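You operate a simulated robot arm through the tools that you are given. There is no shell and no other tool. Be economical: measure what you need, move in short steps, check, and stop when the job is done.

Carry out the task below with a simulated robot arm. There is one attempt and no reset: what you move stays moved.

Task
Put the yellow plug in socket 4 and bring up channel 4.
Fine: plug in first, then switch the logger on; show the channel on the silver monitor: switch it on and step it with the CH button.

Only the result counts: the job must be done as asked and must still hold three seconds after the hand-in. Knocking over, shifting, dropping, spilling or breaking anything else fails it.

Robot
A 6-joint arm with a two-finger gripper, fixed in place. Base frame: the origin is at the foot of the arm, x ahead of it, y to its left, z up. Units: mm, rad, N and s.
It reaches about 1298 mm from its shoulder. Its first joint turns from -2.601 to 2.601 rad. Payload 1.57 kg.
Tool frame: the origin (TCP) lies between the finger pads and is the grasp point; the fingertips stand 21 mm ahead of it; z points along the fingers, y is the line along which they close. The gripper opens to 70 mm. The gripper's body begins 50 mm behind the TCP.
Orientation is that of the tool frame in the base frame, as a unit quaternion [x, y, z, w]. With the fingers straight down and closing along the base's y, the tool's x points along the base's -x, its y along +y and its z along -z.

Tools
- The arm moves only by the tool play_rows. Its argument "deltas" is a list of rows, each a list of 3 entries, a list of its own where there are three numbers: the closure in counts, from 0 (fully open) to 255 (shut), then the shift along the base's x, y, z in mm, then the turn, a rotation vector about the base's x, y, z in rad. In form: [[claw, [dx, dy, dz], [rx, ry, rz]], ...]. A call has 1 to 10 rows; each row is the pose to reach, as a shift and turn from the pose commanded when the call began. A row lasts 0.2 s, in which the tool goes at most 50 mm and 0.15 rad; a call with a longer step from one row to the next is refused whole, and so is a gripper value outside its range. A pose out of reach is approached as far as the arm can. The call stops where the force on the tool passes 40 N (or 10 N more than at its start, if that is more) or the arm is blocked; 0.2 s more then pass. The fingers move at their own pace and stop on an object; they squeeze with about 30 N. The grip force told is the motor's: it shows also when the fingers shut on nothing. Time passes only in rows, and 0.2 s behind the last, so rows that repeat a pose let the fingers close. The reply holds the time, the measured pose of the TCP, the force on the tool along the base axes, the opening and the grip force, in the units named above and with some noise, with the torque about the TCP (base axes, N m) and any sound that the robot's microphone picked up.
- Cameras (640 x 400 px; columns grow to the right, rows downward): "scene" is fixed at [214, -503.8, 1683.9]; the picture's right is [0.86, -0.51, 0.00], its down [-0.28, -0.48, -0.83] and it looks along [0.42, 0.72, -0.55] (base axes); focal length 339 px, centre (320, 200). "wrist" rides on the gripper at [79, 4, -81] in the tool frame; the picture's right is [-0.05, 1.00, 0.00], its down [-0.67, -0.04, -0.74] and it looks along [-0.74, -0.04, 0.67] (tool axes); focal length 256 px, centre (320, 200).
- snapshot(camera): a new picture of that camera. The clock stands still meanwhile.
- lift_body(by): slides the trunk up (or, below 0, down) by that many mm; the arm rides with it, the base frame stays. It gives what a move gives, with no picture.
- pixel_to_xyz(camera, pixels): for up to 12 pixels [column, row] of the newest picture of that camera ("zoom" is the newest enlarged one), the place [x, y, z] in the base frame of the surface seen there, good to about 2 mm, but the place of the scene camera against the robot may be out by one fixed shift of up to 12 mm in any direction. The clock stands still meanwhile.
- enlarge(camera, box): a new picture of the part [left, top, right, bottom] of that camera's present view, enlarged. The clock stands still meanwhile.
- hand_in(): hands the job in; it is judged then, once.

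Keep the steps short. Do not move on a guess: measure, check each grasp and each placing, and mend mistakes. In all there are 80 turns and 34 pictures (those below and enlarged ones count). Leave the gripper open and the arm clear of the work at the hand-in unless told otherwise, and finish with a single line.

The tools are called after ">>>" by a JSON object that holds its "api" and its "payload". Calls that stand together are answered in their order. play_rows: Moves the arm, as the interface text tells. Its arguments: {"type":"object","properties":{"deltas":{"type":"array","items":{"type":"array"}}},"required":["deltas"]} The other tools are called the same way: lift_body (by) slides the trunk up or down; snapshot (camera) takes a picture; pixel_to_xyz (camera, pixels) gives the place of the surface under pixels of a picture; enlarge (camera, box) takes an enlarged picture of a part of a camera's view; hand_in () hands the job in.

At the start:

```text
time: 0.0
position: [751.0, 79.1, 1244.7]
ee_rot: [0.001, 1.0, 0.0, 0.0]
ft_force: [0.4, 0.5, -0.2]
wrist_torque: [-0.03, 0.0, -0.02]
grip_width: 70.1
grip_force: 0.1
trunk travel left (down, up): [-925.0, 45.0]
```

scene: 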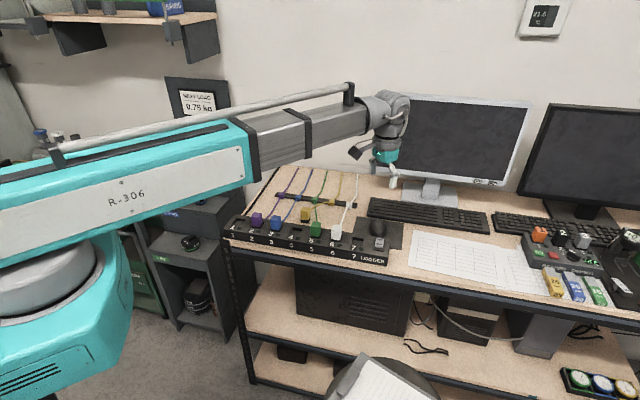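
wrist: 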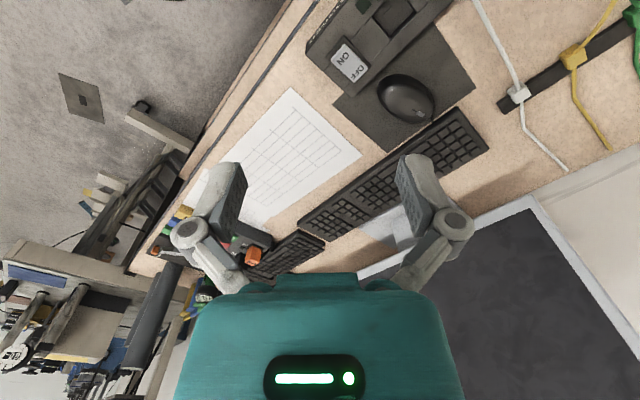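

I start by enlarging the socket rail area and the monitor's button area in the scene camera.

>>> {"api": "enlarge", "payload": {"camera": "scene", "box": [215, 160, 415, 285]}}

>>> {"api": "enlarge", "payload": {"camera": "scene", "box": [440, 150, 540, 212]}}

```text
3.20 times, centred on (315, 222) of scene
```

zoom: 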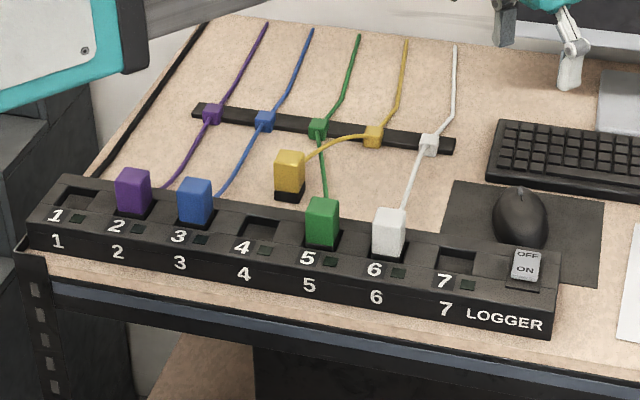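

```text
6.40 times, centred on (490, 181) of scene
```

zoom: 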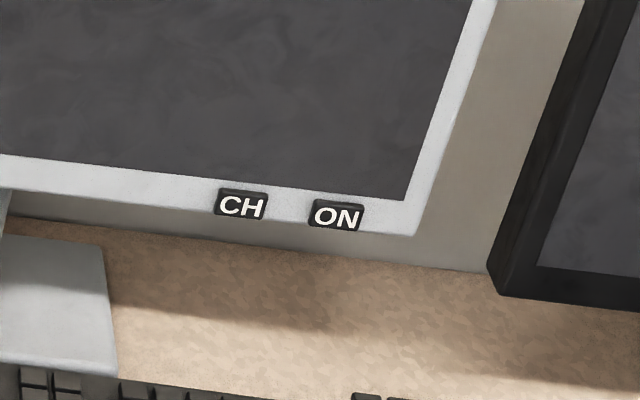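

The yellow plug lies or stands loose behind the rail, near socket 4. Next I measure the monitor buttons in the zoom, and the plug, the sockets and the switch in the scene picture.

>>> {"api": "pixel_to_xyz", "payload": {"camera": "zoom", "pixels": [[241, 205], [336, 215], [225, 192], [258, 215], [180, 190], [290, 205], [390, 215], [240, 190], [240, 216]]}}

>>> {"api": "pixel_to_xyz", "payload": {"camera": "scene", "pixels": [[305.6, 208], [304.5, 217], [305.3, 221], [295.6, 231], [379, 239], [379, 244], [316, 225], [276.5, 218.5], [337, 228], [258, 215], [310, 225], [290, 213]]}}

```text
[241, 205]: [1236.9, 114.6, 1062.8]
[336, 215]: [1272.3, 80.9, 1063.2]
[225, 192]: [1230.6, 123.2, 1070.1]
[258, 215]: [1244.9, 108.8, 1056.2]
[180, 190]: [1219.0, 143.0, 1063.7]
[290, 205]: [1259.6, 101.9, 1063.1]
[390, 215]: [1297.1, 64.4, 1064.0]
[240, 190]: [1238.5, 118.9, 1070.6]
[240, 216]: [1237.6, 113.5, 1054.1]
```

```text
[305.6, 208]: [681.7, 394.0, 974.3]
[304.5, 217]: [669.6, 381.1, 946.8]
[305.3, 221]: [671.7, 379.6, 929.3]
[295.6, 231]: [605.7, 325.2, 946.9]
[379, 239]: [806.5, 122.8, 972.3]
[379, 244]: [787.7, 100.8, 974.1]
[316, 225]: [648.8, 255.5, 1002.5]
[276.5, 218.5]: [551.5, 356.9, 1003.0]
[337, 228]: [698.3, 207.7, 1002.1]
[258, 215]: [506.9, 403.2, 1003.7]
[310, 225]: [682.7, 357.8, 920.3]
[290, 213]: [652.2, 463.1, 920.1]
```

The table is at z≈920 and the rail runs at 45° in the base frame. The plugs are about 68 mm apart, and socket 4 is near (600, 306). I move above the loose plug, staying high and turned 45°, for a wrist picture.

>>> {"api": "play_rows", "payload": {"deltas": [[0, [-10, 38, -5], [0, 0, 0.098]], [0, [-20, 75, -10], [0, 0, 0.196]], [0, [-30, 113, -15], [0, 0, 0.294]], [0, [-40, 150, -20], [0, 0, 0.393]], [0, [-50, 188, -30], [0, 0, 0.491]], [0, [-60, 226, -45], [0, 0, 0.589]], [0, [-70, 263, -65], [0, 0, 0.687]], [0, [-79, 298, -95], [0, 0, 0.785]]]}}

>>> {"api": "snapshot", "payload": {"camera": "wrist"}}

```text
time: 1.8
position: [671.5, 376.8, 1243.7]
ee_rot: [-0.383, 0.924, 0.0, -0.001]
ft_force: [0.3, -0.3, 0.6]
wrist_torque: [-0.03, -0.01, -0.01]
grip_width: 69.9
grip_force: 0.1
out of reach, approached as far as the arm can: row 1, 2, 3, 4, 5, 6, 7, 8
trunk travel left (down, up): [-925.0, 45.0]
```

```text
29 pictures are left
```

wrist: 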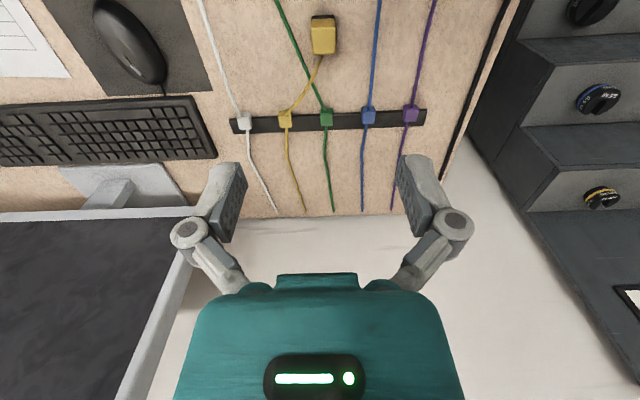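

The TCP stayed at z≈1244 because the arm cannot go lower with the trunk this high. So I lower the trunk by 100 mm and take another picture.

>>> {"api": "lift_body", "payload": {"by": -100}}

>>> {"api": "play_rows", "payload": {"deltas": [[0, [-40, -40, 0], [0, 0, 0]], [0, [-60, -60, 0], [0, 0, 0]]]}}

>>> {"api": "snapshot", "payload": {"camera": "wrist"}}

```text
time: 3.1
position: [671.8, 375.6, 1145.0]
ee_rot: [-0.383, 0.924, -0.001, 0.001]
ft_force: [0.7, 0.2, 0.1]
wrist_torque: [0.01, 0.0, 0.01]
grip_width: 69.9
grip_force: 0.0
trunk travel left (down, up): [-825.0, 145.0]
```

```text
refused: row 1 steps farther than a row can; nothing moved
```

```text
28 pictures are left
```

wrist: 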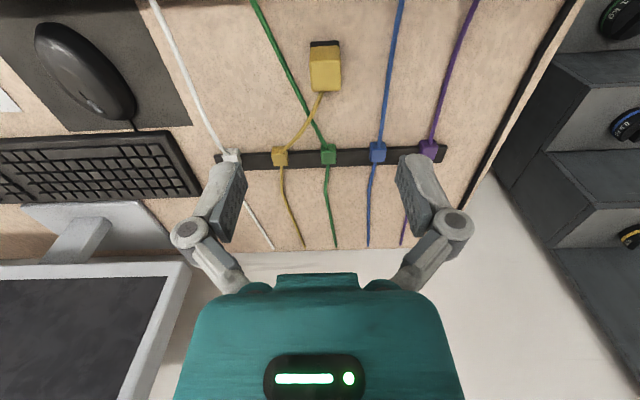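

The plug is at about (325, 67). I measure points along it and enlarge to read its shape and orientation.

>>> {"api": "enlarge", "payload": {"camera": "wrist", "box": [265, 20, 393, 100]}}

>>> {"api": "pixel_to_xyz", "payload": {"camera": "zoom", "pixels": [[235, 330], [370, 330], [300, 335], [300, 250], [240, 240], [360, 235], [300, 180], [300, 150], [300, 120], [300, 95], [235, 125], [365, 110]]}}

```text
5.00 times, centred on (329, 60) of wrist
```

zoom: 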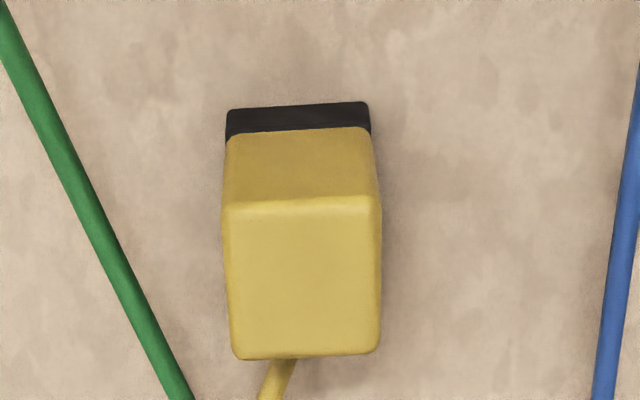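

```text
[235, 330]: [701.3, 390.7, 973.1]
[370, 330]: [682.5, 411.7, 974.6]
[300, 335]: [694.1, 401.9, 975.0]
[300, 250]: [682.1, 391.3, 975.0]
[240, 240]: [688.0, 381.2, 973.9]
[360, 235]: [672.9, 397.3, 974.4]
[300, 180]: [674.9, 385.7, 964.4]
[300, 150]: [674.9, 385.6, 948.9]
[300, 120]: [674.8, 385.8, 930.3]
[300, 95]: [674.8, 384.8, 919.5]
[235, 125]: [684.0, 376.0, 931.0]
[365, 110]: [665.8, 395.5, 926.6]
```

The plug stands upright. Its top is at z≈974.5, its centre is near (685, 396), and it is about 30 mm square and close to aligned with the tool. Now I look at socket 4 with the wrist camera before grasping.

>>> {"api": "play_rows", "payload": {"deltas": [[0, [-25, -25, 0], [0, 0, 0]], [0, [-50, -50, 0], [0, 0, 0]], [0, [-75, -75, 0], [0, 0, 0]]]}}

>>> {"api": "snapshot", "payload": {"camera": "wrist"}}

```text
time: 3.9
position: [596.1, 300.2, 1143.1]
ee_rot: [-0.382, 0.924, -0.001, 0.0]
ft_force: [-1.1, -0.1, 0.0]
wrist_torque: [-0.01, 0.01, 0.03]
grip_width: 70.2
grip_force: 0.1
trunk travel left (down, up): [-825.0, 145.0]
```

```text
26 pictures are left
```

wrist: 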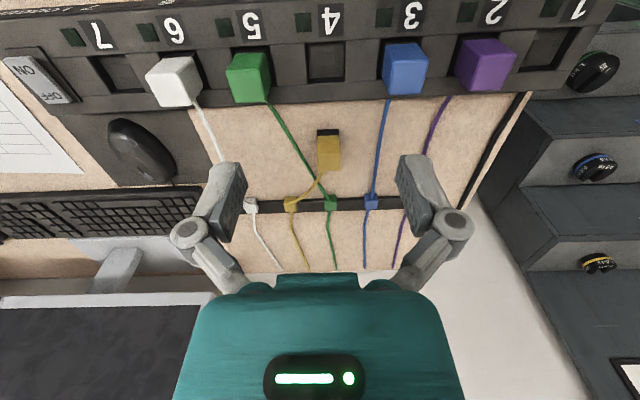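

Socket 4 is at about (325, 62). I enlarge it and measure the rim of the opening.

>>> {"api": "enlarge", "payload": {"camera": "wrist", "box": [245, 10, 405, 110]}}

>>> {"api": "pixel_to_xyz", "payload": {"camera": "wrist", "pixels": [[303, 62], [347, 60], [324, 41], [324, 85], [324, 65], [175, 64], [246, 60], [405, 52], [486, 48], [35, 90], [18, 70], [53, 77]]}}

```text
4.00 times, centred on (325, 60) of wrist
```

zoom: 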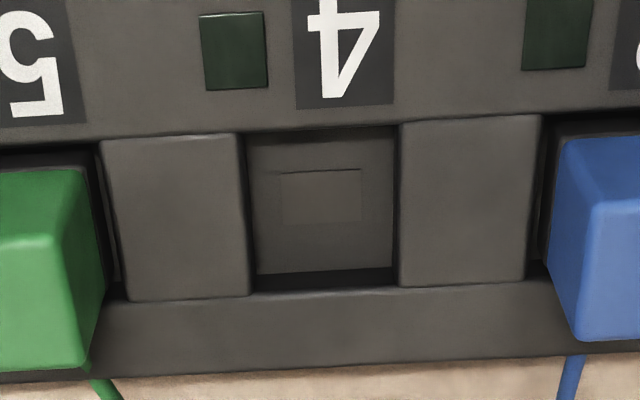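

```text
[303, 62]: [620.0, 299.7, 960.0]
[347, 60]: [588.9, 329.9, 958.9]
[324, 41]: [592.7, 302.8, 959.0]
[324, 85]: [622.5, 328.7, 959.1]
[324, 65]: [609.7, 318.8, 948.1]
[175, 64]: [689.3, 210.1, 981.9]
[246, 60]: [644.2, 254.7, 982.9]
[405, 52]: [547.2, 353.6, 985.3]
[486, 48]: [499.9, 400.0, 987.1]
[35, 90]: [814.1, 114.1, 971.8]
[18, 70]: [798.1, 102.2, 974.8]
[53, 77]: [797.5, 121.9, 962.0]
```

I measure the opening's edges precisely in the zoom, using points just outside them.

>>> {"api": "pixel_to_xyz", "payload": {"camera": "zoom", "pixels": [[236, 160], [243, 270], [403, 160], [403, 270], [320, 124], [320, 297], [260, 128], [385, 120], [260, 300], [385, 296], [320, 200], [320, 255]]}}

```text
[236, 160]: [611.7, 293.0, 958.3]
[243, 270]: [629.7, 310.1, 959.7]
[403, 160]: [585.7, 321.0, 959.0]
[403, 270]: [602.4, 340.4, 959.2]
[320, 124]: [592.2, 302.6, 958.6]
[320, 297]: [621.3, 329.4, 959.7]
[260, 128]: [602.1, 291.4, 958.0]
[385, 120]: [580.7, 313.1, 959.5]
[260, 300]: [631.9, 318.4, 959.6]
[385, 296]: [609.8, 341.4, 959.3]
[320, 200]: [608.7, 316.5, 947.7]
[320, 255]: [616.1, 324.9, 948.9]
```

Socket 4's opening is centred at (607, 316). The rail top is at z 959 and the floor at 948. Seated plugs have their tops at ≈1003, so a seated plug's bottom is on the floor. I move above the loose plug and lower the trunk.

>>> {"api": "play_rows", "payload": {"deltas": [[0, [30, 32, 0], [0, 0, -0.01]], [0, [60, 64, 0], [0, 0, -0.02]], [0, [89.2, 95.8, 0], [0, 0, -0.02]]]}}

>>> {"api": "lift_body", "payload": {"by": -120}}

>>> {"api": "snapshot", "payload": {"camera": "wrist"}}

```text
time: 4.7
position: [686.2, 397.9, 1143.2]
ee_rot: [-0.373, 0.928, 0.0, 0.0]
ft_force: [0.8, -0.8, -0.7]
wrist_torque: [0.01, -0.01, 0.04]
grip_width: 69.9
grip_force: 0.1
trunk travel left (down, up): [-825.0, 145.0]
```

```text
time: 6.2
position: [684.2, 398.2, 1023.5]
ee_rot: [-0.374, 0.928, 0.0, 0.0]
ft_force: [-0.3, 0.6, -0.3]
wrist_torque: [0.0, -0.01, 0.04]
grip_width: 69.8
grip_force: 0.1
trunk travel left (down, up): [-705.0, 265.0]
```

```text
24 pictures are left
```

wrist: 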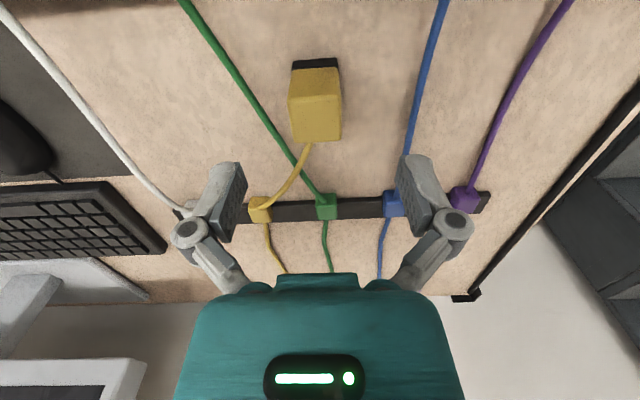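

The plug is centred between the fingers, at about (317, 105). The green cable runs close to its left side. I check the cable's height and re-measure the plug's top.

>>> {"api": "pixel_to_xyz", "payload": {"camera": "wrist", "pixels": [[246, 90], [258, 110], [270, 132], [293, 118], [340, 118], [316, 138], [316, 104], [316, 120], [316, 85], [225, 60], [285, 160]]}}

```text
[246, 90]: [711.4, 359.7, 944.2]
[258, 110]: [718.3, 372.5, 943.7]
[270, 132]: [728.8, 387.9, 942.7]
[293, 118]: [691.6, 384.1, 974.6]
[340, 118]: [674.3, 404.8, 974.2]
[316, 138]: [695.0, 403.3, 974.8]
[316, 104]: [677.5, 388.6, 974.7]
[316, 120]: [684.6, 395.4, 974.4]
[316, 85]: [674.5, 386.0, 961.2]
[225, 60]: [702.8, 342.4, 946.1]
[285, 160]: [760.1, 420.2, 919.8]
```

The cable's top is at z≈944, about 41 mm to the side of the plug's centre. I part-close the fingers to ~46 mm to clear it, then go down to TCP z≈968.

>>> {"api": "play_rows", "payload": {"deltas": [[87, [0.5, -1, 0], [0, 0, 0]], [87, [0.5, -1, 0], [0, 0, 0]], [87, [0.5, -1, -15], [0, 0, 0]], [87, [0.5, -1, -30], [0, 0, 0]], [87, [0.5, -1, -45], [0, 0, 0]], [87, [0.5, -1, -55], [0, 0, 0]]]}}

```text
time: 7.6
position: [684.6, 397.4, 1024.0]
ee_rot: [-0.373, 0.928, 0.0, 0.001]
ft_force: [0.4, -0.3, -0.4]
wrist_torque: [0.01, 0.0, 0.01]
grip_width: 46.4
grip_force: 0.1
out of reach, approached as far as the arm can: row 3, 4, 5, 6
trunk travel left (down, up): [-705.0, 265.0]
```

The arm cannot go lower at this trunk height, so I use the trunk for the descent: 56 mm.

>>> {"api": "lift_body", "payload": {"by": -56}}

```text
time: 8.6
position: [684.7, 395.7, 969.5]
ee_rot: [-0.374, 0.927, 0.0, 0.0]
ft_force: [0.9, -0.4, 0.0]
wrist_torque: [-0.02, 0.03, -0.02]
grip_width: 46.1
grip_force: 0.1
trunk travel left (down, up): [-649.0, 321.0]
```

The TCP is at (685, 396, 969) with no contact. Now I close the fingers.

>>> {"api": "play_rows", "payload": {"deltas": [[255, [0, 0, 0], [0, 0, 0]], [255, [0, 0, 0], [0, 0, 0]], [255, [0, 0, 0], [0, 0, 0]], [255, [0, 0, 0], [0, 0, 0]]]}}

>>> {"api": "snapshot", "payload": {"camera": "wrist"}}

```text
time: 9.6
position: [685.0, 398.4, 967.7]
ee_rot: [-0.373, 0.928, 0.0, 0.001]
ft_force: [0.7, 0.3, 2.4]
wrist_torque: [-0.02, -0.03, 0.0]
grip_width: 29.1
grip_force: 29.7
trunk travel left (down, up): [-649.0, 321.0]
```

```text
23 pictures are left
```

wrist: 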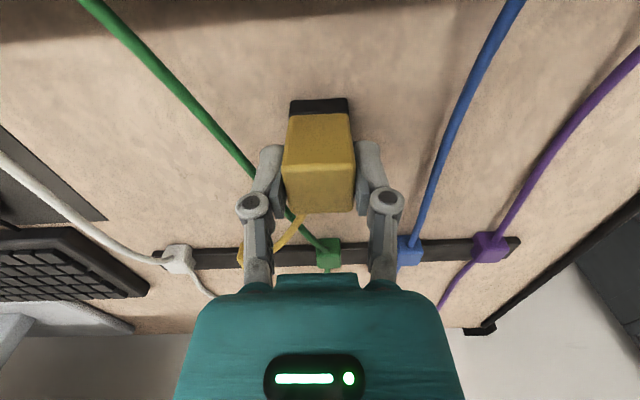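

The plug is gripped: 29.1 mm opening and 29.7 N. I lift it 80 mm with the trunk, then shift it over socket 4 by about (-78, -80.5), correcting the yaw to match the rail.

>>> {"api": "lift_body", "payload": {"by": 80}}

>>> {"api": "play_rows", "payload": {"deltas": [[255, [-20, -20, 0], [0, 0, 0.01]], [255, [-45, -46, 0], [0, 0, 0.01]], [255, [-65, -67, 0], [0, 0, 0.01]], [255, [-78, -80.5, 0], [0, 0, 0.01]], [255, [-78, -80.5, 0], [0, 0, 0.01]]]}}

>>> {"api": "snapshot", "payload": {"camera": "wrist"}}

```text
time: 10.8
position: [685.9, 397.5, 1047.4]
ee_rot: [-0.373, 0.928, 0.001, 0.0]
ft_force: [-0.1, -0.9, -0.7]
wrist_torque: [0.0, 0.01, 0.01]
grip_width: 28.9
grip_force: 30.3
trunk travel left (down, up): [-729.0, 241.0]
```

```text
time: 12.0
position: [606.6, 315.0, 1048.6]
ee_rot: [-0.378, 0.926, 0.0, 0.0]
ft_force: [0.0, 0.8, -0.7]
wrist_torque: [0.0, 0.02, 0.01]
grip_width: 29.4
grip_force: 30.4
trunk travel left (down, up): [-729.0, 241.0]
```

```text
22 pictures are left
```

wrist: 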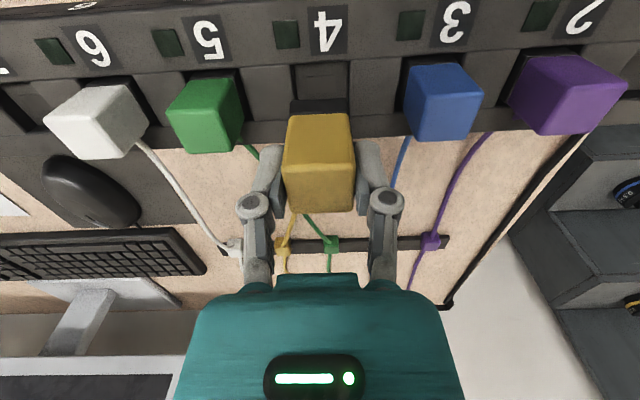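

The plug hangs over socket 4, with the visible part of the opening at about (320, 80). I measure the plug's foot and the neighbouring plugs to verify alignment.

>>> {"api": "enlarge", "payload": {"camera": "wrist", "box": [240, 50, 400, 150]}}

>>> {"api": "pixel_to_xyz", "payload": {"camera": "wrist", "pixels": [[294, 105], [345, 105], [320, 107], [320, 130], [300, 160], [340, 160], [190, 105], [218, 105], [418, 90], [455, 90], [292, 75], [353, 75]]}}

```text
4.00 times, centred on (320, 100) of wrist
```

zoom: 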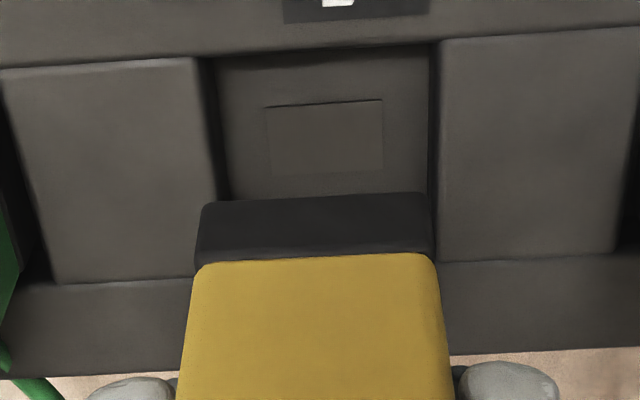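

```text
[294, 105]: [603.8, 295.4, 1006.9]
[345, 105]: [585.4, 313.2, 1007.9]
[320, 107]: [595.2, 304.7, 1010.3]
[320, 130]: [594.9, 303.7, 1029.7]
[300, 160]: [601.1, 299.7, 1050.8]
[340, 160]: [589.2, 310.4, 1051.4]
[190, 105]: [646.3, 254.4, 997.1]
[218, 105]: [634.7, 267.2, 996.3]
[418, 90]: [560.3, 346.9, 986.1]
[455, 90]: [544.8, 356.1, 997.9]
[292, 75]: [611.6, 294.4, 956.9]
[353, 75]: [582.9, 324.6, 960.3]
```

The plug is aligned along the rail and sits about 1.4 mm too far forward. I shift it (+1, +1) and descend with the arm to just above the floor.

>>> {"api": "play_rows", "payload": {"deltas": [[255, [1, 1, 0], [0, 0, 0]], [255, [1, 1, -15], [0, 0, 0]], [255, [1, 1, -30], [0, 0, 0]], [255, [1, 1, -38], [0, 0, 0]]]}}

```text
time: 13.0
position: [608.0, 314.5, 1046.8]
ee_rot: [-0.378, 0.926, 0.001, 0.0]
ft_force: [-0.2, 0.3, 0.0]
wrist_torque: [0.0, 0.02, 0.04]
grip_width: 29.2
grip_force: 29.9
out of reach, approached as far as the arm can: row 2, 3, 4
trunk travel left (down, up): [-729.0, 241.0]
```

The arm is at its lower limit here. To give it room to work, I raise the arm 80 mm and then lower the trunk 110 mm.

>>> {"api": "play_rows", "payload": {"deltas": [[255, [0, 0, 40], [0, 0, 0]], [255, [0, 0, 80], [0, 0, 0]], [255, [0, 0, 80], [0, 0, 0]]]}}

>>> {"api": "lift_body", "payload": {"by": -110}}

```text
time: 13.8
position: [608.5, 314.5, 1049.0]
ee_rot: [-0.377, 0.926, 0.0, 0.0]
ft_force: [0.3, 0.1, -0.9]
wrist_torque: [-0.01, -0.06, 0.03]
grip_width: 29.0
grip_force: 30.2
out of reach, approached as far as the arm can: row 1, 2, 3
trunk travel left (down, up): [-729.0, 241.0]
```

```text
time: 14.7
position: [606.0, 313.9, 979.9]
ee_rot: [-0.377, 0.926, 0.001, 0.003]
ft_force: [1.6, -0.2, 72.6]
wrist_torque: [0.1, 0.44, 0.06]
grip_width: 28.9
grip_force: 29.9
trunk travel left (down, up): [-657.0, 313.0]
stopped: the force on the tool passed its limit at 201 N (the readings are from after the stop); the commanded pose is now the measured one
```

The arm didn't move vertically, so vertical moves come only from the trunk. The trunk pressed the plug down and stopped on force. I look before doing anything else.

>>> {"api": "snapshot", "payload": {"camera": "wrist"}}

>>> {"api": "enlarge", "payload": {"camera": "scene", "box": [215, 160, 415, 285]}}

```text
20 pictures are left
```

wrist: 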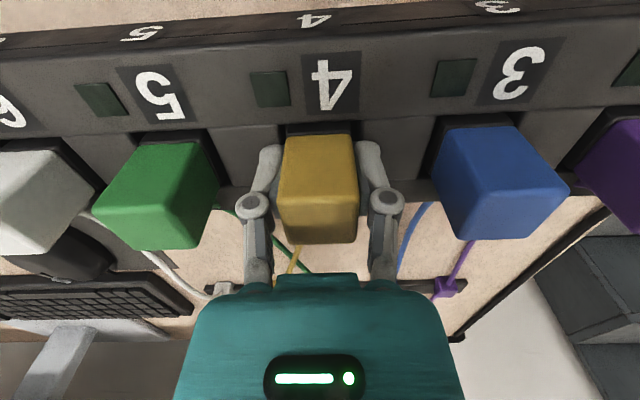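

```text
3.20 times, centred on (315, 222) of scene
```

zoom: 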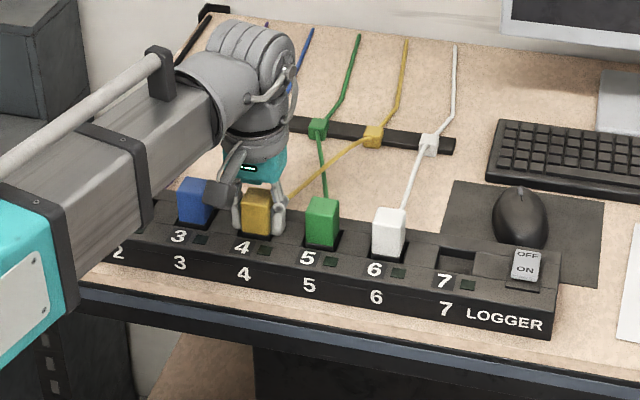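

The plug looks seated, and its neighbours look undisturbed. I measure the heights of the yellow, green and blue plug tops.

>>> {"api": "pixel_to_xyz", "payload": {"camera": "wrist", "pixels": [[318, 225], [318, 205], [300, 235], [340, 235], [318, 160], [318, 140], [150, 220], [190, 225], [490, 215], [530, 200], [40, 210], [318, 130]]}}

```text
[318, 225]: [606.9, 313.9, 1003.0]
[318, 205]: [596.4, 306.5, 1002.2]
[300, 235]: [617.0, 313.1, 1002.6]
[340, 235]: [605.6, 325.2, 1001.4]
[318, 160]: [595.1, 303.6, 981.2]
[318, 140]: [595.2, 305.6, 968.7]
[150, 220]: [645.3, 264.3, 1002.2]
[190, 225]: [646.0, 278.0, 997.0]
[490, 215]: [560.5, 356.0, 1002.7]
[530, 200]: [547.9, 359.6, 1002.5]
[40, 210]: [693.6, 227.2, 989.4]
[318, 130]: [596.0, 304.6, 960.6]
```

The yellow top is at 1002.5, level with its neighbours, so the plug is fully seated. The fingertips now rest at rail-top level. I open moderately, to ~46 mm, to release it.

>>> {"api": "play_rows", "payload": {"deltas": [[87, [0, 0, 0], [0, 0, 0]], [87, [0, 0, 0], [0, 0, 0]], [87, [0, 0, 0], [0, 0, 0]]]}}

```text
time: 15.5
position: [608.4, 316.0, 975.5]
ee_rot: [-0.378, 0.926, 0.0, 0.004]
ft_force: [1.2, 2.3, 4.4]
wrist_torque: [-0.04, -0.08, 0.03]
grip_width: 46.7
grip_force: 0.0
trunk travel left (down, up): [-657.0, 313.0]
```

Released, with almost no force left. I raise the trunk 100 mm, check the plug, and measure the logger switch from the wrist view.

>>> {"api": "lift_body", "payload": {"by": 100}}

>>> {"api": "play_rows", "payload": {"deltas": [[87, [0, 0, 0], [0, 0, 0]], [87, [10, -35, 0], [0, 0, 0]], [87, [20, -70, 0], [0, 0, 0]], [87, [45, -105, 0], [0, 0, 0]], [87, [75, -140, 0], [0, 0, 0]], [87, [105, -170, 0], [0, 0, 0]], [87, [130, -195, 0], [0, 0, 0]], [87, [150, -210, 0], [0, 0, 0]]]}}

>>> {"api": "snapshot", "payload": {"camera": "wrist"}}

```text
time: 16.8
position: [610.2, 316.0, 1075.7]
ee_rot: [-0.378, 0.926, 0.0, 0.002]
ft_force: [-0.2, 0.7, 0.1]
wrist_torque: [0.01, 0.0, 0.0]
grip_width: 46.4
grip_force: 0.1
trunk travel left (down, up): [-757.0, 213.0]
```

```text
time: 18.6
position: [761.1, 106.2, 1074.4]
ee_rot: [-0.378, 0.926, 0.0, 0.003]
ft_force: [-0.1, 0.3, 0.1]
wrist_torque: [0.0, -0.02, -0.02]
grip_width: 46.0
grip_force: 0.1
trunk travel left (down, up): [-757.0, 213.0]
```

```text
18 pictures are left
```

wrist: 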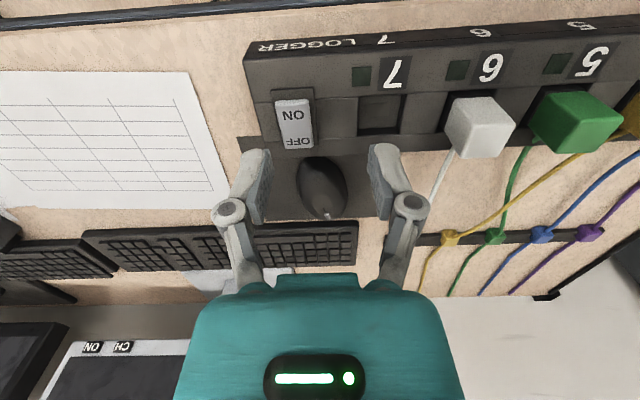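

The switch is at about (294, 124), with ON toward the front edge and OFF toward the back. I enlarge it and the plug area.

>>> {"api": "enlarge", "payload": {"camera": "wrist", "box": [254, 84, 334, 159]}}

>>> {"api": "pixel_to_xyz", "payload": {"camera": "wrist", "pixels": [[292, 102], [293, 110], [294, 117], [295, 124], [296, 132], [297, 140], [298, 146], [281, 118], [309, 118], [265, 130], [330, 130], [293, 91]]}}

>>> {"api": "enlarge", "payload": {"camera": "scene", "box": [215, 160, 415, 285]}}

```text
5.33 times, centred on (294, 122) of wrist
```

zoom: 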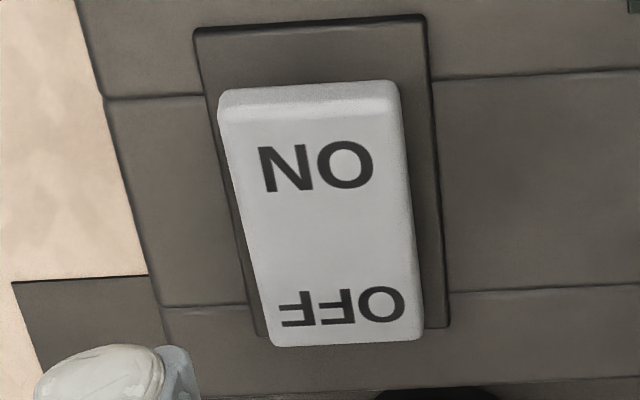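

```text
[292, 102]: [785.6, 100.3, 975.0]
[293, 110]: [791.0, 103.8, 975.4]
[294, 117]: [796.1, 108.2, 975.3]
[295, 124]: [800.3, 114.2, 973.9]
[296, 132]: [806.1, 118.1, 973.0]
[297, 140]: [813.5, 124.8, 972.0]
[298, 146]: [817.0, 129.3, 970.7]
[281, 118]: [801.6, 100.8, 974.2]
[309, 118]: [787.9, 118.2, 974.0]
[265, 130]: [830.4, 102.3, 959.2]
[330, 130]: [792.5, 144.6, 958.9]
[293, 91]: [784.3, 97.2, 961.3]
```

```text
3.20 times, centred on (315, 222) of scene
```

zoom: 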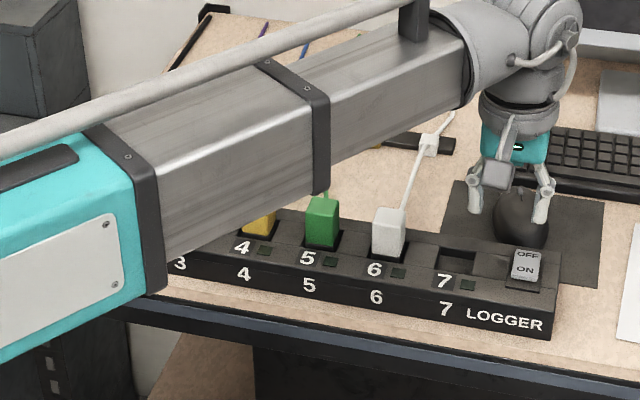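

The ON end is raised (z 975) and the OFF end is down (971), so the logger is off. The plug is in, so I now shut the fingers and move above the ON end at (788, 102).

>>> {"api": "play_rows", "payload": {"deltas": [[255, [10, -2, 0], [0, 0, 0]], [255, [20, -3, 0], [0, 0, 0]], [255, [27, -4, 0], [0, 0, 0]], [255, [27, -4, 0], [0, 0, 0]], [255, [27, -4, 0], [0, 0, 0]]]}}

>>> {"api": "lift_body", "payload": {"by": -68}}

>>> {"api": "snapshot", "payload": {"camera": "wrist"}}

```text
time: 19.8
position: [786.4, 102.9, 1076.5]
ee_rot: [-0.378, 0.926, 0.001, 0.002]
ft_force: [0.8, 0.5, -0.1]
wrist_torque: [-0.01, 0.02, -0.01]
grip_width: 0.0
grip_force: 28.1
trunk travel left (down, up): [-757.0, 213.0]
```

```text
time: 20.9
position: [786.1, 102.6, 1007.5]
ee_rot: [-0.377, 0.926, 0.0, 0.002]
ft_force: [0.0, -0.6, -0.6]
wrist_torque: [-0.01, 0.0, 0.0]
grip_width: 0.2
grip_force: 28.5
trunk travel left (down, up): [-689.0, 281.0]
```

```text
15 pictures are left
```

wrist: 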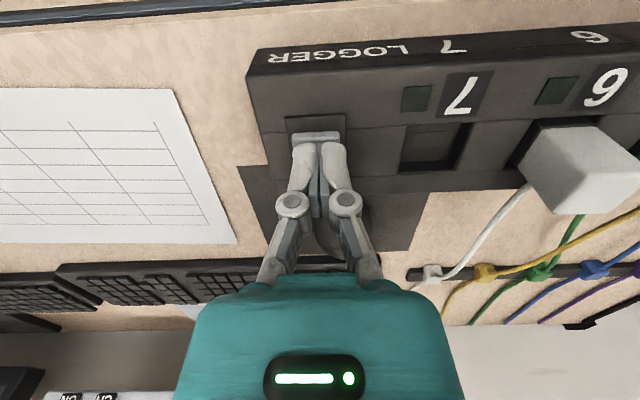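

The tips are over the ON end with ~11 mm to go. I lower in small steps.

>>> {"api": "lift_body", "payload": {"by": -11}}

>>> {"api": "lift_body", "payload": {"by": -2}}

```text
time: 21.5
position: [787.5, 102.4, 996.4]
ee_rot: [-0.378, 0.926, -0.001, 0.004]
ft_force: [0.4, 0.6, 0.9]
wrist_torque: [0.04, -0.01, 0.0]
grip_width: 0.0
grip_force: 28.3
trunk travel left (down, up): [-678.0, 292.0]
```

```text
time: 22.0
position: [786.5, 102.0, 994.0]
ee_rot: [-0.378, 0.926, 0.0, 0.003]
ft_force: [-0.3, -1.5, 0.1]
wrist_torque: [0.03, -0.03, 0.03]
grip_width: 0.0
grip_force: 28.8
trunk travel left (down, up): [-676.0, 294.0]
```

There is no contact yet, so I continue by 2 mm steps.

>>> {"api": "lift_body", "payload": {"by": -2}}

>>> {"api": "lift_body", "payload": {"by": -2}}

```text
time: 22.5
position: [786.8, 102.2, 992.8]
ee_rot: [-0.378, 0.926, 0.0, 0.002]
ft_force: [-0.7, 1.1, -0.9]
wrist_torque: [0.01, 0.01, 0.01]
grip_width: 0.0
grip_force: 28.8
trunk travel left (down, up): [-674.0, 296.0]
```

```text
time: 23.1
position: [787.1, 102.3, 991.3]
ee_rot: [-0.378, 0.926, 0.0, 0.003]
ft_force: [10.5, 0.7, 29.4]
wrist_torque: [0.18, -0.35, -0.05]
grip_width: 5.8
grip_force: 29.1
trunk travel left (down, up): [-672.0, 298.0]
```

Contact: 29 N, and the fingers were pushed 5.8 mm apart. I look before going further.

>>> {"api": "enlarge", "payload": {"camera": "wrist", "box": [240, 90, 400, 190]}}

```text
4.00 times, centred on (320, 140) of wrist
```

zoom: 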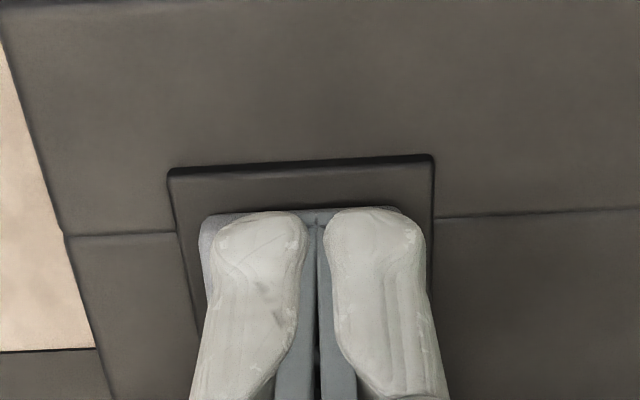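

The tips rest on the ON end, roughly centred. I press a little further.

>>> {"api": "lift_body", "payload": {"by": -1.5}}

```text
time: 23.4
position: [785.8, 102.1, 992.7]
ee_rot: [-0.378, 0.926, -0.002, 0.005]
ft_force: [0.7, -0.3, 26.2]
wrist_torque: [0.13, -0.11, -0.05]
grip_width: 6.2
grip_force: 28.9
trunk travel left (down, up): [-672.0, 298.0]
stopped: the force on the tool passed its limit at 46 N (the readings are from after the stop); the commanded pose is now the measured one
```

It stopped at 46 N with no sound. I raise the trunk 60 mm and look at the rocker.

>>> {"api": "lift_body", "payload": {"by": 60}}

>>> {"api": "play_rows", "payload": {"deltas": [[255, [-20, -20, 0], [0, 0, 0]], [255, [-35, -35, 0], [0, 0, 0]], [255, [-35, -35, 0], [0, 0, 0]]]}}

>>> {"api": "snapshot", "payload": {"camera": "wrist"}}

```text
time: 24.4
position: [788.5, 103.7, 1050.8]
ee_rot: [-0.378, 0.926, -0.001, 0.004]
ft_force: [0.2, -0.2, 0.4]
wrist_torque: [-0.01, -0.01, 0.0]
grip_width: 0.1
grip_force: 28.2
trunk travel left (down, up): [-732.0, 238.0]
```

```text
time: 25.2
position: [752.4, 66.8, 1051.0]
ee_rot: [-0.377, 0.926, 0.001, 0.004]
ft_force: [0.2, -0.2, 0.6]
wrist_torque: [0.02, 0.0, 0.02]
grip_width: 0.1
grip_force: 28.1
trunk travel left (down, up): [-732.0, 238.0]
```

```text
13 pictures are left
```

wrist: 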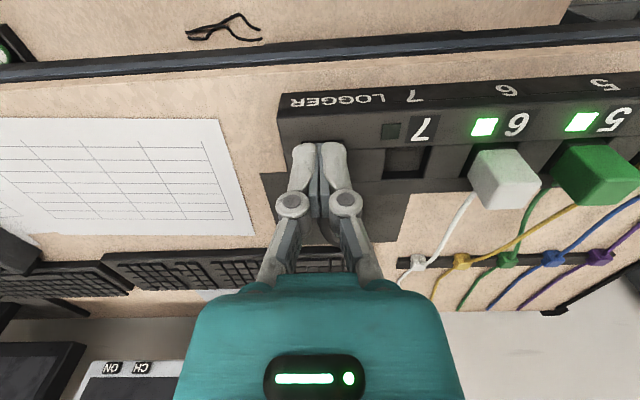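

The lamps of sockets 5 and 6 are lit, so the logger is on. I now measure the silver monitor's buttons, at (112, 367) and (140, 367), from the wrist view, and check socket 4's lamp in the scene view.

>>> {"api": "pixel_to_xyz", "payload": {"camera": "wrist", "pixels": [[112, 367], [140, 367], [112, 363], [140, 363], [112, 371], [140, 371], [126, 364], [126, 372], [160, 364], [160, 372], [126, 368], [150, 368]]}}

>>> {"api": "snapshot", "payload": {"camera": "scene"}}

```text
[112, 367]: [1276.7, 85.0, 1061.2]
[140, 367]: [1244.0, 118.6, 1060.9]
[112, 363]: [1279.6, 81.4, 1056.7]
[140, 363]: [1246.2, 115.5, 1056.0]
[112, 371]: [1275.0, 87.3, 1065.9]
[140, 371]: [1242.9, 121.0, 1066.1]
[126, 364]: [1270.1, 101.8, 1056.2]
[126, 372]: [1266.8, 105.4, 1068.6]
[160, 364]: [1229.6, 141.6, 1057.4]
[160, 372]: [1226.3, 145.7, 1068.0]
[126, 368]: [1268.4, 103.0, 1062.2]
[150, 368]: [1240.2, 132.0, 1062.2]
```

```text
12 pictures are left
```

scene: 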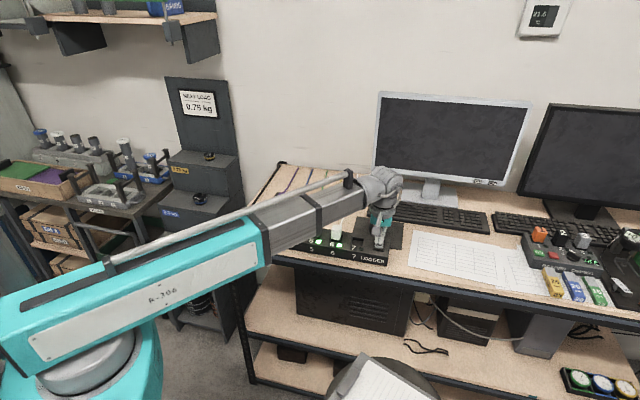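

The buttons are at ON (1276.7, 85, 1061) and CH (1244, 118.6, 1061). The face is vertical and its normal is at 45°. I raise the trunk 80 mm and test tilting the tool so the fingertips point toward the monitor.

>>> {"api": "lift_body", "payload": {"by": 80}}

>>> {"api": "play_rows", "payload": {"deltas": [[255, [0, 0, 0], [0.09, -0.09, 0]], [255, [0, 0, 0], [0.18, -0.18, 0]], [255, [0, 0, 0], [0.18, -0.18, 0]]]}}

```text
time: 26.4
position: [753.3, 67.5, 1130.2]
ee_rot: [-0.378, 0.926, 0.0, 0.004]
ft_force: [0.3, 0.8, 0.1]
wrist_torque: [0.03, 0.01, -0.04]
grip_width: 0.0
grip_force: 28.5
trunk travel left (down, up): [-812.0, 158.0]
```

```text
time: 27.2
position: [753.5, 67.7, 1137.4]
ee_rot: [-0.375, 0.918, 0.049, 0.122]
ft_force: [0.6, -0.5, 0.1]
wrist_torque: [0.03, -0.02, -0.01]
grip_width: 0.0
grip_force: 28.8
out of reach, approached as far as the arm can: row 2, 3
trunk travel left (down, up): [-812.0, 158.0]
```

The tilt works. The TCP just rises, because the wrist's height is fixed by the trunk. I continue to 45°, commanding the matching rise.

>>> {"api": "play_rows", "payload": {"deltas": [[255, [0, 0, 9], [0.09, -0.09, 0]], [255, [0, 0, 22], [0.18, -0.18, 0]], [255, [0, 0, 38], [0.27, -0.27, 0]], [255, [0, 0, 56], [0.37, -0.37, 0]], [255, [0, 0, 56], [0.37, -0.37, 0]]]}}

```text
time: 28.4
position: [751.9, 67.6, 1184.6]
ee_rot: [-0.349, 0.855, 0.148, 0.355]
ft_force: [0.0, -0.3, -0.2]
wrist_torque: [-0.02, 0.02, 0.02]
grip_width: 0.0
grip_force: 28.9
out of reach, approached as far as the arm can: row 2, 3, 4, 5
trunk travel left (down, up): [-812.0, 158.0]
```

The tool is now tilted 45° toward the monitor. I carry it at this height toward the ON button, stopping short of the screen.

>>> {"api": "play_rows", "payload": {"deltas": [[255, [46, -2, 0], [0, 0, 0]], [255, [92, -4, 0], [0, 0, 0]], [255, [138, -6, 0], [0, 0, 0]], [255, [184, -8, 0], [0, 0, 0]], [255, [230, -10, 0], [0, 0, 0]], [255, [276, -12, 0], [0, 0, 0]], [255, [322, -14, 0], [0, 0, 0]], [255, [368, -20, 0], [0, 0, 0]], [255, [414, -24, 0], [0, 0, 0]], [255, [460, -28, 0], [0, 0, 0]]]}}

```text
time: 30.6
position: [1213.3, 40.4, 1182.7]
ee_rot: [-0.349, 0.856, 0.147, 0.352]
ft_force: [0.2, -0.5, -0.5]
wrist_torque: [-0.01, -0.01, -0.01]
grip_width: 0.0
grip_force: 28.9
trunk travel left (down, up): [-812.0, 158.0]
```

Clearance to the face is about 56 mm. I shift 13 mm sideways to line up with ON, lower the trunk 112 mm, and take a picture.

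>>> {"api": "play_rows", "payload": {"deltas": [[255, [9.4, -9.4, 0], [0, 0, 0]], [255, [9.4, -9.4, 0], [0, 0, 0]]]}}

>>> {"api": "lift_body", "payload": {"by": -112}}

>>> {"api": "snapshot", "payload": {"camera": "wrist"}}

```text
time: 31.2
position: [1222.0, 31.2, 1184.6]
ee_rot: [-0.348, 0.856, 0.146, 0.353]
ft_force: [-0.2, 0.5, 0.1]
wrist_torque: [-0.02, 0.02, 0.01]
grip_width: 0.1
grip_force: 29.1
trunk travel left (down, up): [-812.0, 158.0]
```

```text
time: 32.6
position: [1222.3, 31.6, 1071.8]
ee_rot: [-0.348, 0.856, 0.147, 0.353]
ft_force: [-1.0, -0.4, 0.4]
wrist_torque: [0.02, -0.04, -0.01]
grip_width: 0.0
grip_force: 28.2
trunk travel left (down, up): [-700.0, 270.0]
```

```text
11 pictures are left
```

wrist: 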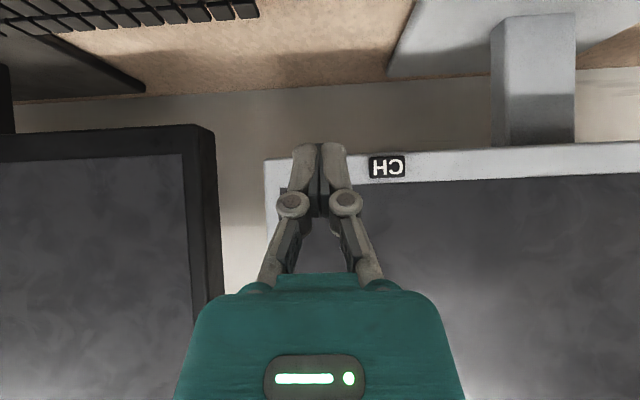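

By projection, ON sits right behind the fingertips at ~(323, 171), and CH is at (387, 167). I re-measure CH from here to confirm the height and the face position.

>>> {"api": "pixel_to_xyz", "payload": {"camera": "wrist", "pixels": [[387, 167], [373, 167], [402, 167], [387, 158], [387, 176], [420, 165], [355, 170], [333, 150], [307, 150]]}}

```text
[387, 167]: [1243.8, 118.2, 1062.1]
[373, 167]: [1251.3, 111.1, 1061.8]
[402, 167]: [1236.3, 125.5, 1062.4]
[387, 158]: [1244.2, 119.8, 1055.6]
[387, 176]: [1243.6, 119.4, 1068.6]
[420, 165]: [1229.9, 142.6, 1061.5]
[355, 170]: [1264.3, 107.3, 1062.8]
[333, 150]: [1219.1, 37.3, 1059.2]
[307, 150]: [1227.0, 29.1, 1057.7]
```

Confirmed: ON is 56 mm straight ahead along (0.707, 0.707). I advance 48 mm.

>>> {"api": "play_rows", "payload": {"deltas": [[255, [12, 12, 0], [0, 0, 0]], [255, [24, 24, 0], [0, 0, 0]], [255, [34, 34, 0], [0, 0, 0]], [255, [34, 34, 0], [0, 0, 0]]]}}

>>> {"api": "play_rows", "payload": {"deltas": [[255, [1.5, 1.5, 0], [0, 0, 0]], [255, [3, 3, 0], [0, 0, 0]], [255, [4.5, 4.5, 0], [0, 0, 0]], [255, [6, 6, 0], [0, 0, 0]], [255, [7, 7, 0], [0, 0, 0]]]}}

```text
time: 33.6
position: [1254.8, 65.4, 1073.1]
ee_rot: [-0.348, 0.856, 0.146, 0.354]
ft_force: [0.8, 0.4, -0.4]
wrist_torque: [-0.01, -0.02, -0.02]
grip_width: 0.0
grip_force: 28.3
trunk travel left (down, up): [-700.0, 270.0]
```

```text
time: 34.8
position: [1255.2, 72.2, 1073.6]
ee_rot: [-0.348, 0.856, 0.146, 0.354]
ft_force: [0.2, -0.3, 0.2]
wrist_torque: [0.0, 0.0, 0.01]
grip_width: 0.0
grip_force: 29.0
out of reach, approached as far as the arm can: row 3, 4, 5
trunk travel left (down, up): [-700.0, 270.0]
```

The arm is at its reach limit at this tilt. I back off ~40 mm and tilt the tool 0.4 rad further toward horizontal, which draws the wrist back.

>>> {"api": "play_rows", "payload": {"deltas": [[255, [-15, -20, 0], [0, 0, 0]], [255, [-25, -35, 0], [0, 0, 0]], [255, [-25, -35, 23], [0.09, -0.09, 0]], [255, [-25, -35, 46], [0.19, -0.19, 0]], [255, [-25, -35, 71], [0.28, -0.28, 0]], [255, [-25, -35, 71], [0.28, -0.28, 0]]]}}

```text
time: 36.2
position: [1230.1, 36.7, 1134.8]
ee_rot: [-0.313, 0.769, 0.214, 0.514]
ft_force: [-0.2, -0.1, 0.5]
wrist_torque: [-0.01, -0.02, -0.01]
grip_width: 0.1
grip_force: 28.5
out of reach, approached as far as the arm can: row 3, 4, 5, 6
trunk travel left (down, up): [-700.0, 270.0]
```

The tilt is now 68°. I lower the trunk 72 mm so the tips are level with the button.

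>>> {"api": "lift_body", "payload": {"by": -72}}

>>> {"api": "snapshot", "payload": {"camera": "wrist"}}

```text
time: 37.3
position: [1230.7, 37.2, 1062.2]
ee_rot: [-0.314, 0.77, 0.215, 0.513]
ft_force: [0.6, -0.9, -0.8]
wrist_torque: [0.04, 0.03, -0.01]
grip_width: 0.0
grip_force: 28.2
trunk travel left (down, up): [-628.0, 342.0]
```

```text
10 pictures are left
```

wrist: 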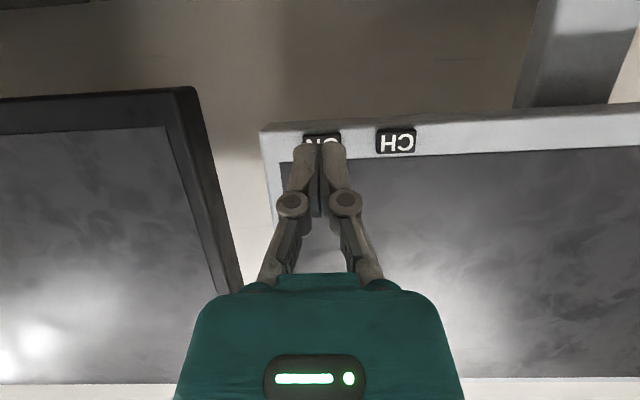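

ON is visible just beyond the tips, at (322, 140), and aligned. I advance 38 mm.

>>> {"api": "play_rows", "payload": {"deltas": [[255, [10, 10, 0], [0, 0, 0]], [255, [20, 20, 0], [0, 0, 0]], [255, [27, 27, 0], [0, 0, 0]], [255, [27, 27, 0], [0, 0, 0]]]}}

```text
time: 38.3
position: [1258.4, 64.5, 1061.1]
ee_rot: [-0.313, 0.77, 0.214, 0.513]
ft_force: [-0.1, -0.5, -1.1]
wrist_torque: [0.03, 0.02, 0.02]
grip_width: 0.0
grip_force: 28.4
trunk travel left (down, up): [-628.0, 342.0]
```

Now I press forward in 1 mm steps.

>>> {"api": "play_rows", "payload": {"deltas": [[255, [1, 1, 0], [0, 0, 0]], [255, [2, 2, 0], [0, 0, 0]], [255, [3, 3, 0], [0, 0, 0]], [255, [4, 4, 0], [0, 0, 0]], [255, [5, 5, 0], [0, 0, 0]]]}}

```text
time: 39.5
position: [1263.3, 68.9, 1062.4]
ee_rot: [-0.313, 0.77, 0.214, 0.513]
ft_force: [0.6, 0.4, 0.1]
wrist_torque: [-0.01, -0.02, -0.02]
grip_width: 0.0
grip_force: 28.6
trunk travel left (down, up): [-628.0, 342.0]
```

There is no contact yet, so I continue.

>>> {"api": "play_rows", "payload": {"deltas": [[255, [0.7, 0.7, 0], [0, 0, 0]], [255, [1.4, 1.4, 0], [0, 0, 0]], [255, [2.1, 2.1, 0], [0, 0, 0]], [255, [2.8, 2.8, 0], [0, 0, 0]], [255, [3.5, 3.5, 0], [0, 0, 0]]]}}

```text
time: 40.7
position: [1267.2, 71.4, 1061.7]
ee_rot: [-0.313, 0.769, 0.215, 0.514]
ft_force: [-2.6, -2.0, -1.2]
wrist_torque: [0.01, 0.02, 0.03]
grip_width: 5.9
grip_force: 29.2
trunk travel left (down, up): [-628.0, 342.0]
heard: click
```

A click was heard. I back off 35 mm and check the screen.

>>> {"api": "play_rows", "payload": {"deltas": [[255, [-5, -5, 0], [0, 0, 0]], [255, [-15, -15, 0], [0, 0, 0]], [255, [-25, -25, 0], [0, 0, 0]], [255, [-25, -25, 0], [0, 0, 0]]]}}

>>> {"api": "snapshot", "payload": {"camera": "scene"}}

```text
time: 41.7
position: [1241.3, 46.1, 1061.9]
ee_rot: [-0.313, 0.77, 0.214, 0.514]
ft_force: [0.1, -0.3, -0.3]
wrist_torque: [0.01, -0.03, -0.01]
grip_width: 0.0
grip_force: 29.1
trunk travel left (down, up): [-628.0, 342.0]
```

```text
9 pictures are left
```

scene: 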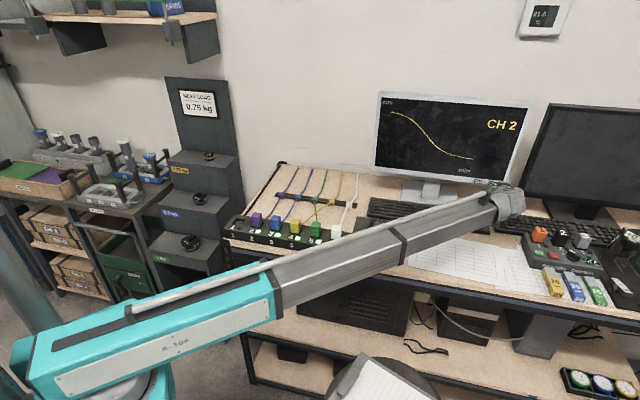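

The monitor is on and shows CH 2, and socket 4's lamp appears lit. I shift sideways to CH by (-32.7, +33.6).

>>> {"api": "play_rows", "payload": {"deltas": [[255, [-16, 17, 0], [0, 0, 0]], [255, [-32.7, 33.6, 0], [0, 0, 0]], [255, [-32.7, 33.6, 0], [0, 0, 0]]]}}

>>> {"api": "snapshot", "payload": {"camera": "wrist"}}

```text
time: 42.5
position: [1209.2, 81.3, 1061.0]
ee_rot: [-0.312, 0.77, 0.214, 0.514]
ft_force: [0.3, 0.5, -0.1]
wrist_torque: [0.03, 0.01, 0.0]
grip_width: 0.2
grip_force: 28.6
trunk travel left (down, up): [-628.0, 342.0]
```

```text
8 pictures are left
```

wrist: 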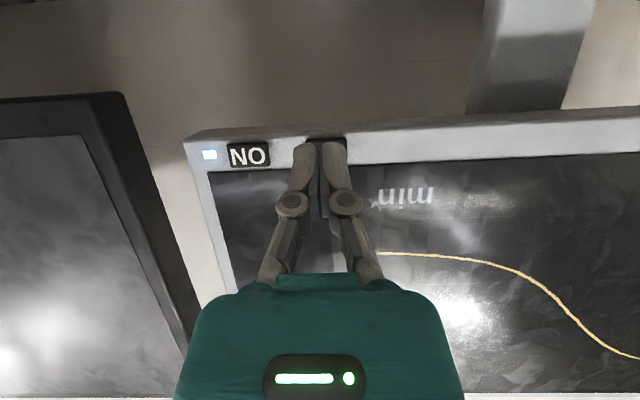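

CH is just beyond the tips, at (327, 140). I advance to just before contact, press in small steps, and back off to release.

>>> {"api": "play_rows", "payload": {"deltas": [[255, [10, 10, 0], [0, 0, 0]], [255, [19, 19, 0], [0, 0, 0]], [255, [22, 22, 0], [0, 0, 0]], [255, [22.8, 22.8, 0], [0, 0, 0]], [255, [23.5, 23.5, 0], [0, 0, 0]], [255, [24.2, 24.2, 0], [0, 0, 0]], [255, [25, 25, 0], [0, 0, 0]]]}}

```text
time: 44.1
position: [1233.6, 106.1, 1061.9]
ee_rot: [-0.314, 0.769, 0.215, 0.514]
ft_force: [-9.8, -5.8, -3.1]
wrist_torque: [-0.05, 0.08, 0.07]
grip_width: 6.2
grip_force: 28.8
trunk travel left (down, up): [-628.0, 342.0]
heard: click
```

One click. I back off and check the display.

>>> {"api": "play_rows", "payload": {"deltas": [[255, [-5, -5, 0], [0, 0, 0]], [255, [-15, -15, 0], [0, 0, 0]], [255, [-25, -25, 0], [0, 0, 0]], [255, [-25, -25, 0], [0, 0, 0]]]}}

>>> {"api": "enlarge", "payload": {"camera": "scene", "box": [360, 80, 560, 205]}}

```text
time: 45.1
position: [1209.6, 81.5, 1062.7]
ee_rot: [-0.314, 0.769, 0.215, 0.514]
ft_force: [0.3, -0.6, 0.6]
wrist_torque: [0.01, 0.03, 0.02]
grip_width: 0.2
grip_force: 28.3
trunk travel left (down, up): [-628.0, 342.0]
```

```text
3.20 times, centred on (460, 142) of scene
```

zoom: 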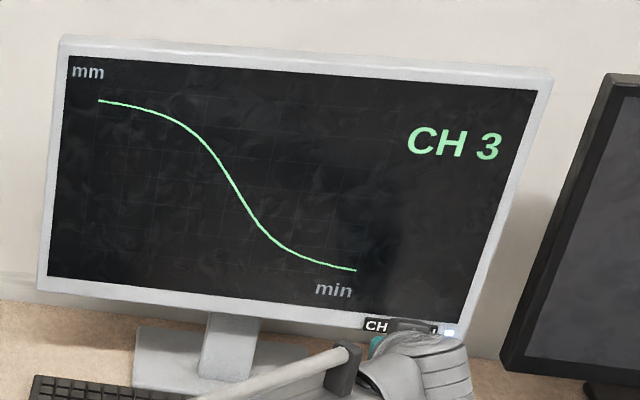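

It now shows CH 3. I repeat the same press once more.

>>> {"api": "play_rows", "payload": {"deltas": [[255, [10, 10, 0], [0, 0, 0]], [255, [19, 19, 0], [0, 0, 0]], [255, [22, 22, 0], [0, 0, 0]], [255, [22.8, 22.8, 0], [0, 0, 0]], [255, [23.5, 23.5, 0], [0, 0, 0]], [255, [24.2, 24.2, 0], [0, 0, 0]], [255, [25, 25, 0], [0, 0, 0]]]}}

>>> {"api": "play_rows", "payload": {"deltas": [[255, [-5, -5, 0], [0, 0, 0]], [255, [-15, -15, 0], [0, 0, 0]], [255, [-25, -25, 0], [0, 0, 0]], [255, [-45, -45, 0], [0, 0, 0]], [255, [-65, -65, 0], [0, 0, 0]]]}}

>>> {"api": "snapshot", "payload": {"camera": "scene"}}

```text
time: 46.7
position: [1232.6, 104.7, 1062.2]
ee_rot: [-0.313, 0.77, 0.213, 0.514]
ft_force: [-7.8, -4.4, -3.6]
wrist_torque: [-0.03, 0.02, -0.01]
grip_width: 5.9
grip_force: 28.7
trunk travel left (down, up): [-628.0, 342.0]
heard: click
```

```text
time: 47.9
position: [1167.9, 39.0, 1062.0]
ee_rot: [-0.314, 0.769, 0.215, 0.513]
ft_force: [-0.6, 0.2, -0.3]
wrist_torque: [-0.01, -0.04, 0.0]
grip_width: 0.0
grip_force: 29.0
trunk travel left (down, up): [-628.0, 342.0]
```

```text
6 pictures are left
```

scene: 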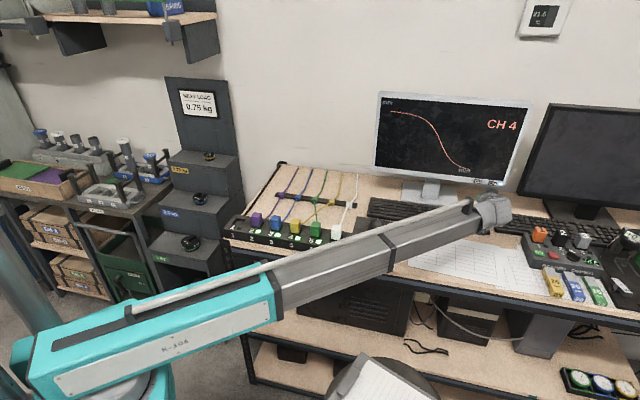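

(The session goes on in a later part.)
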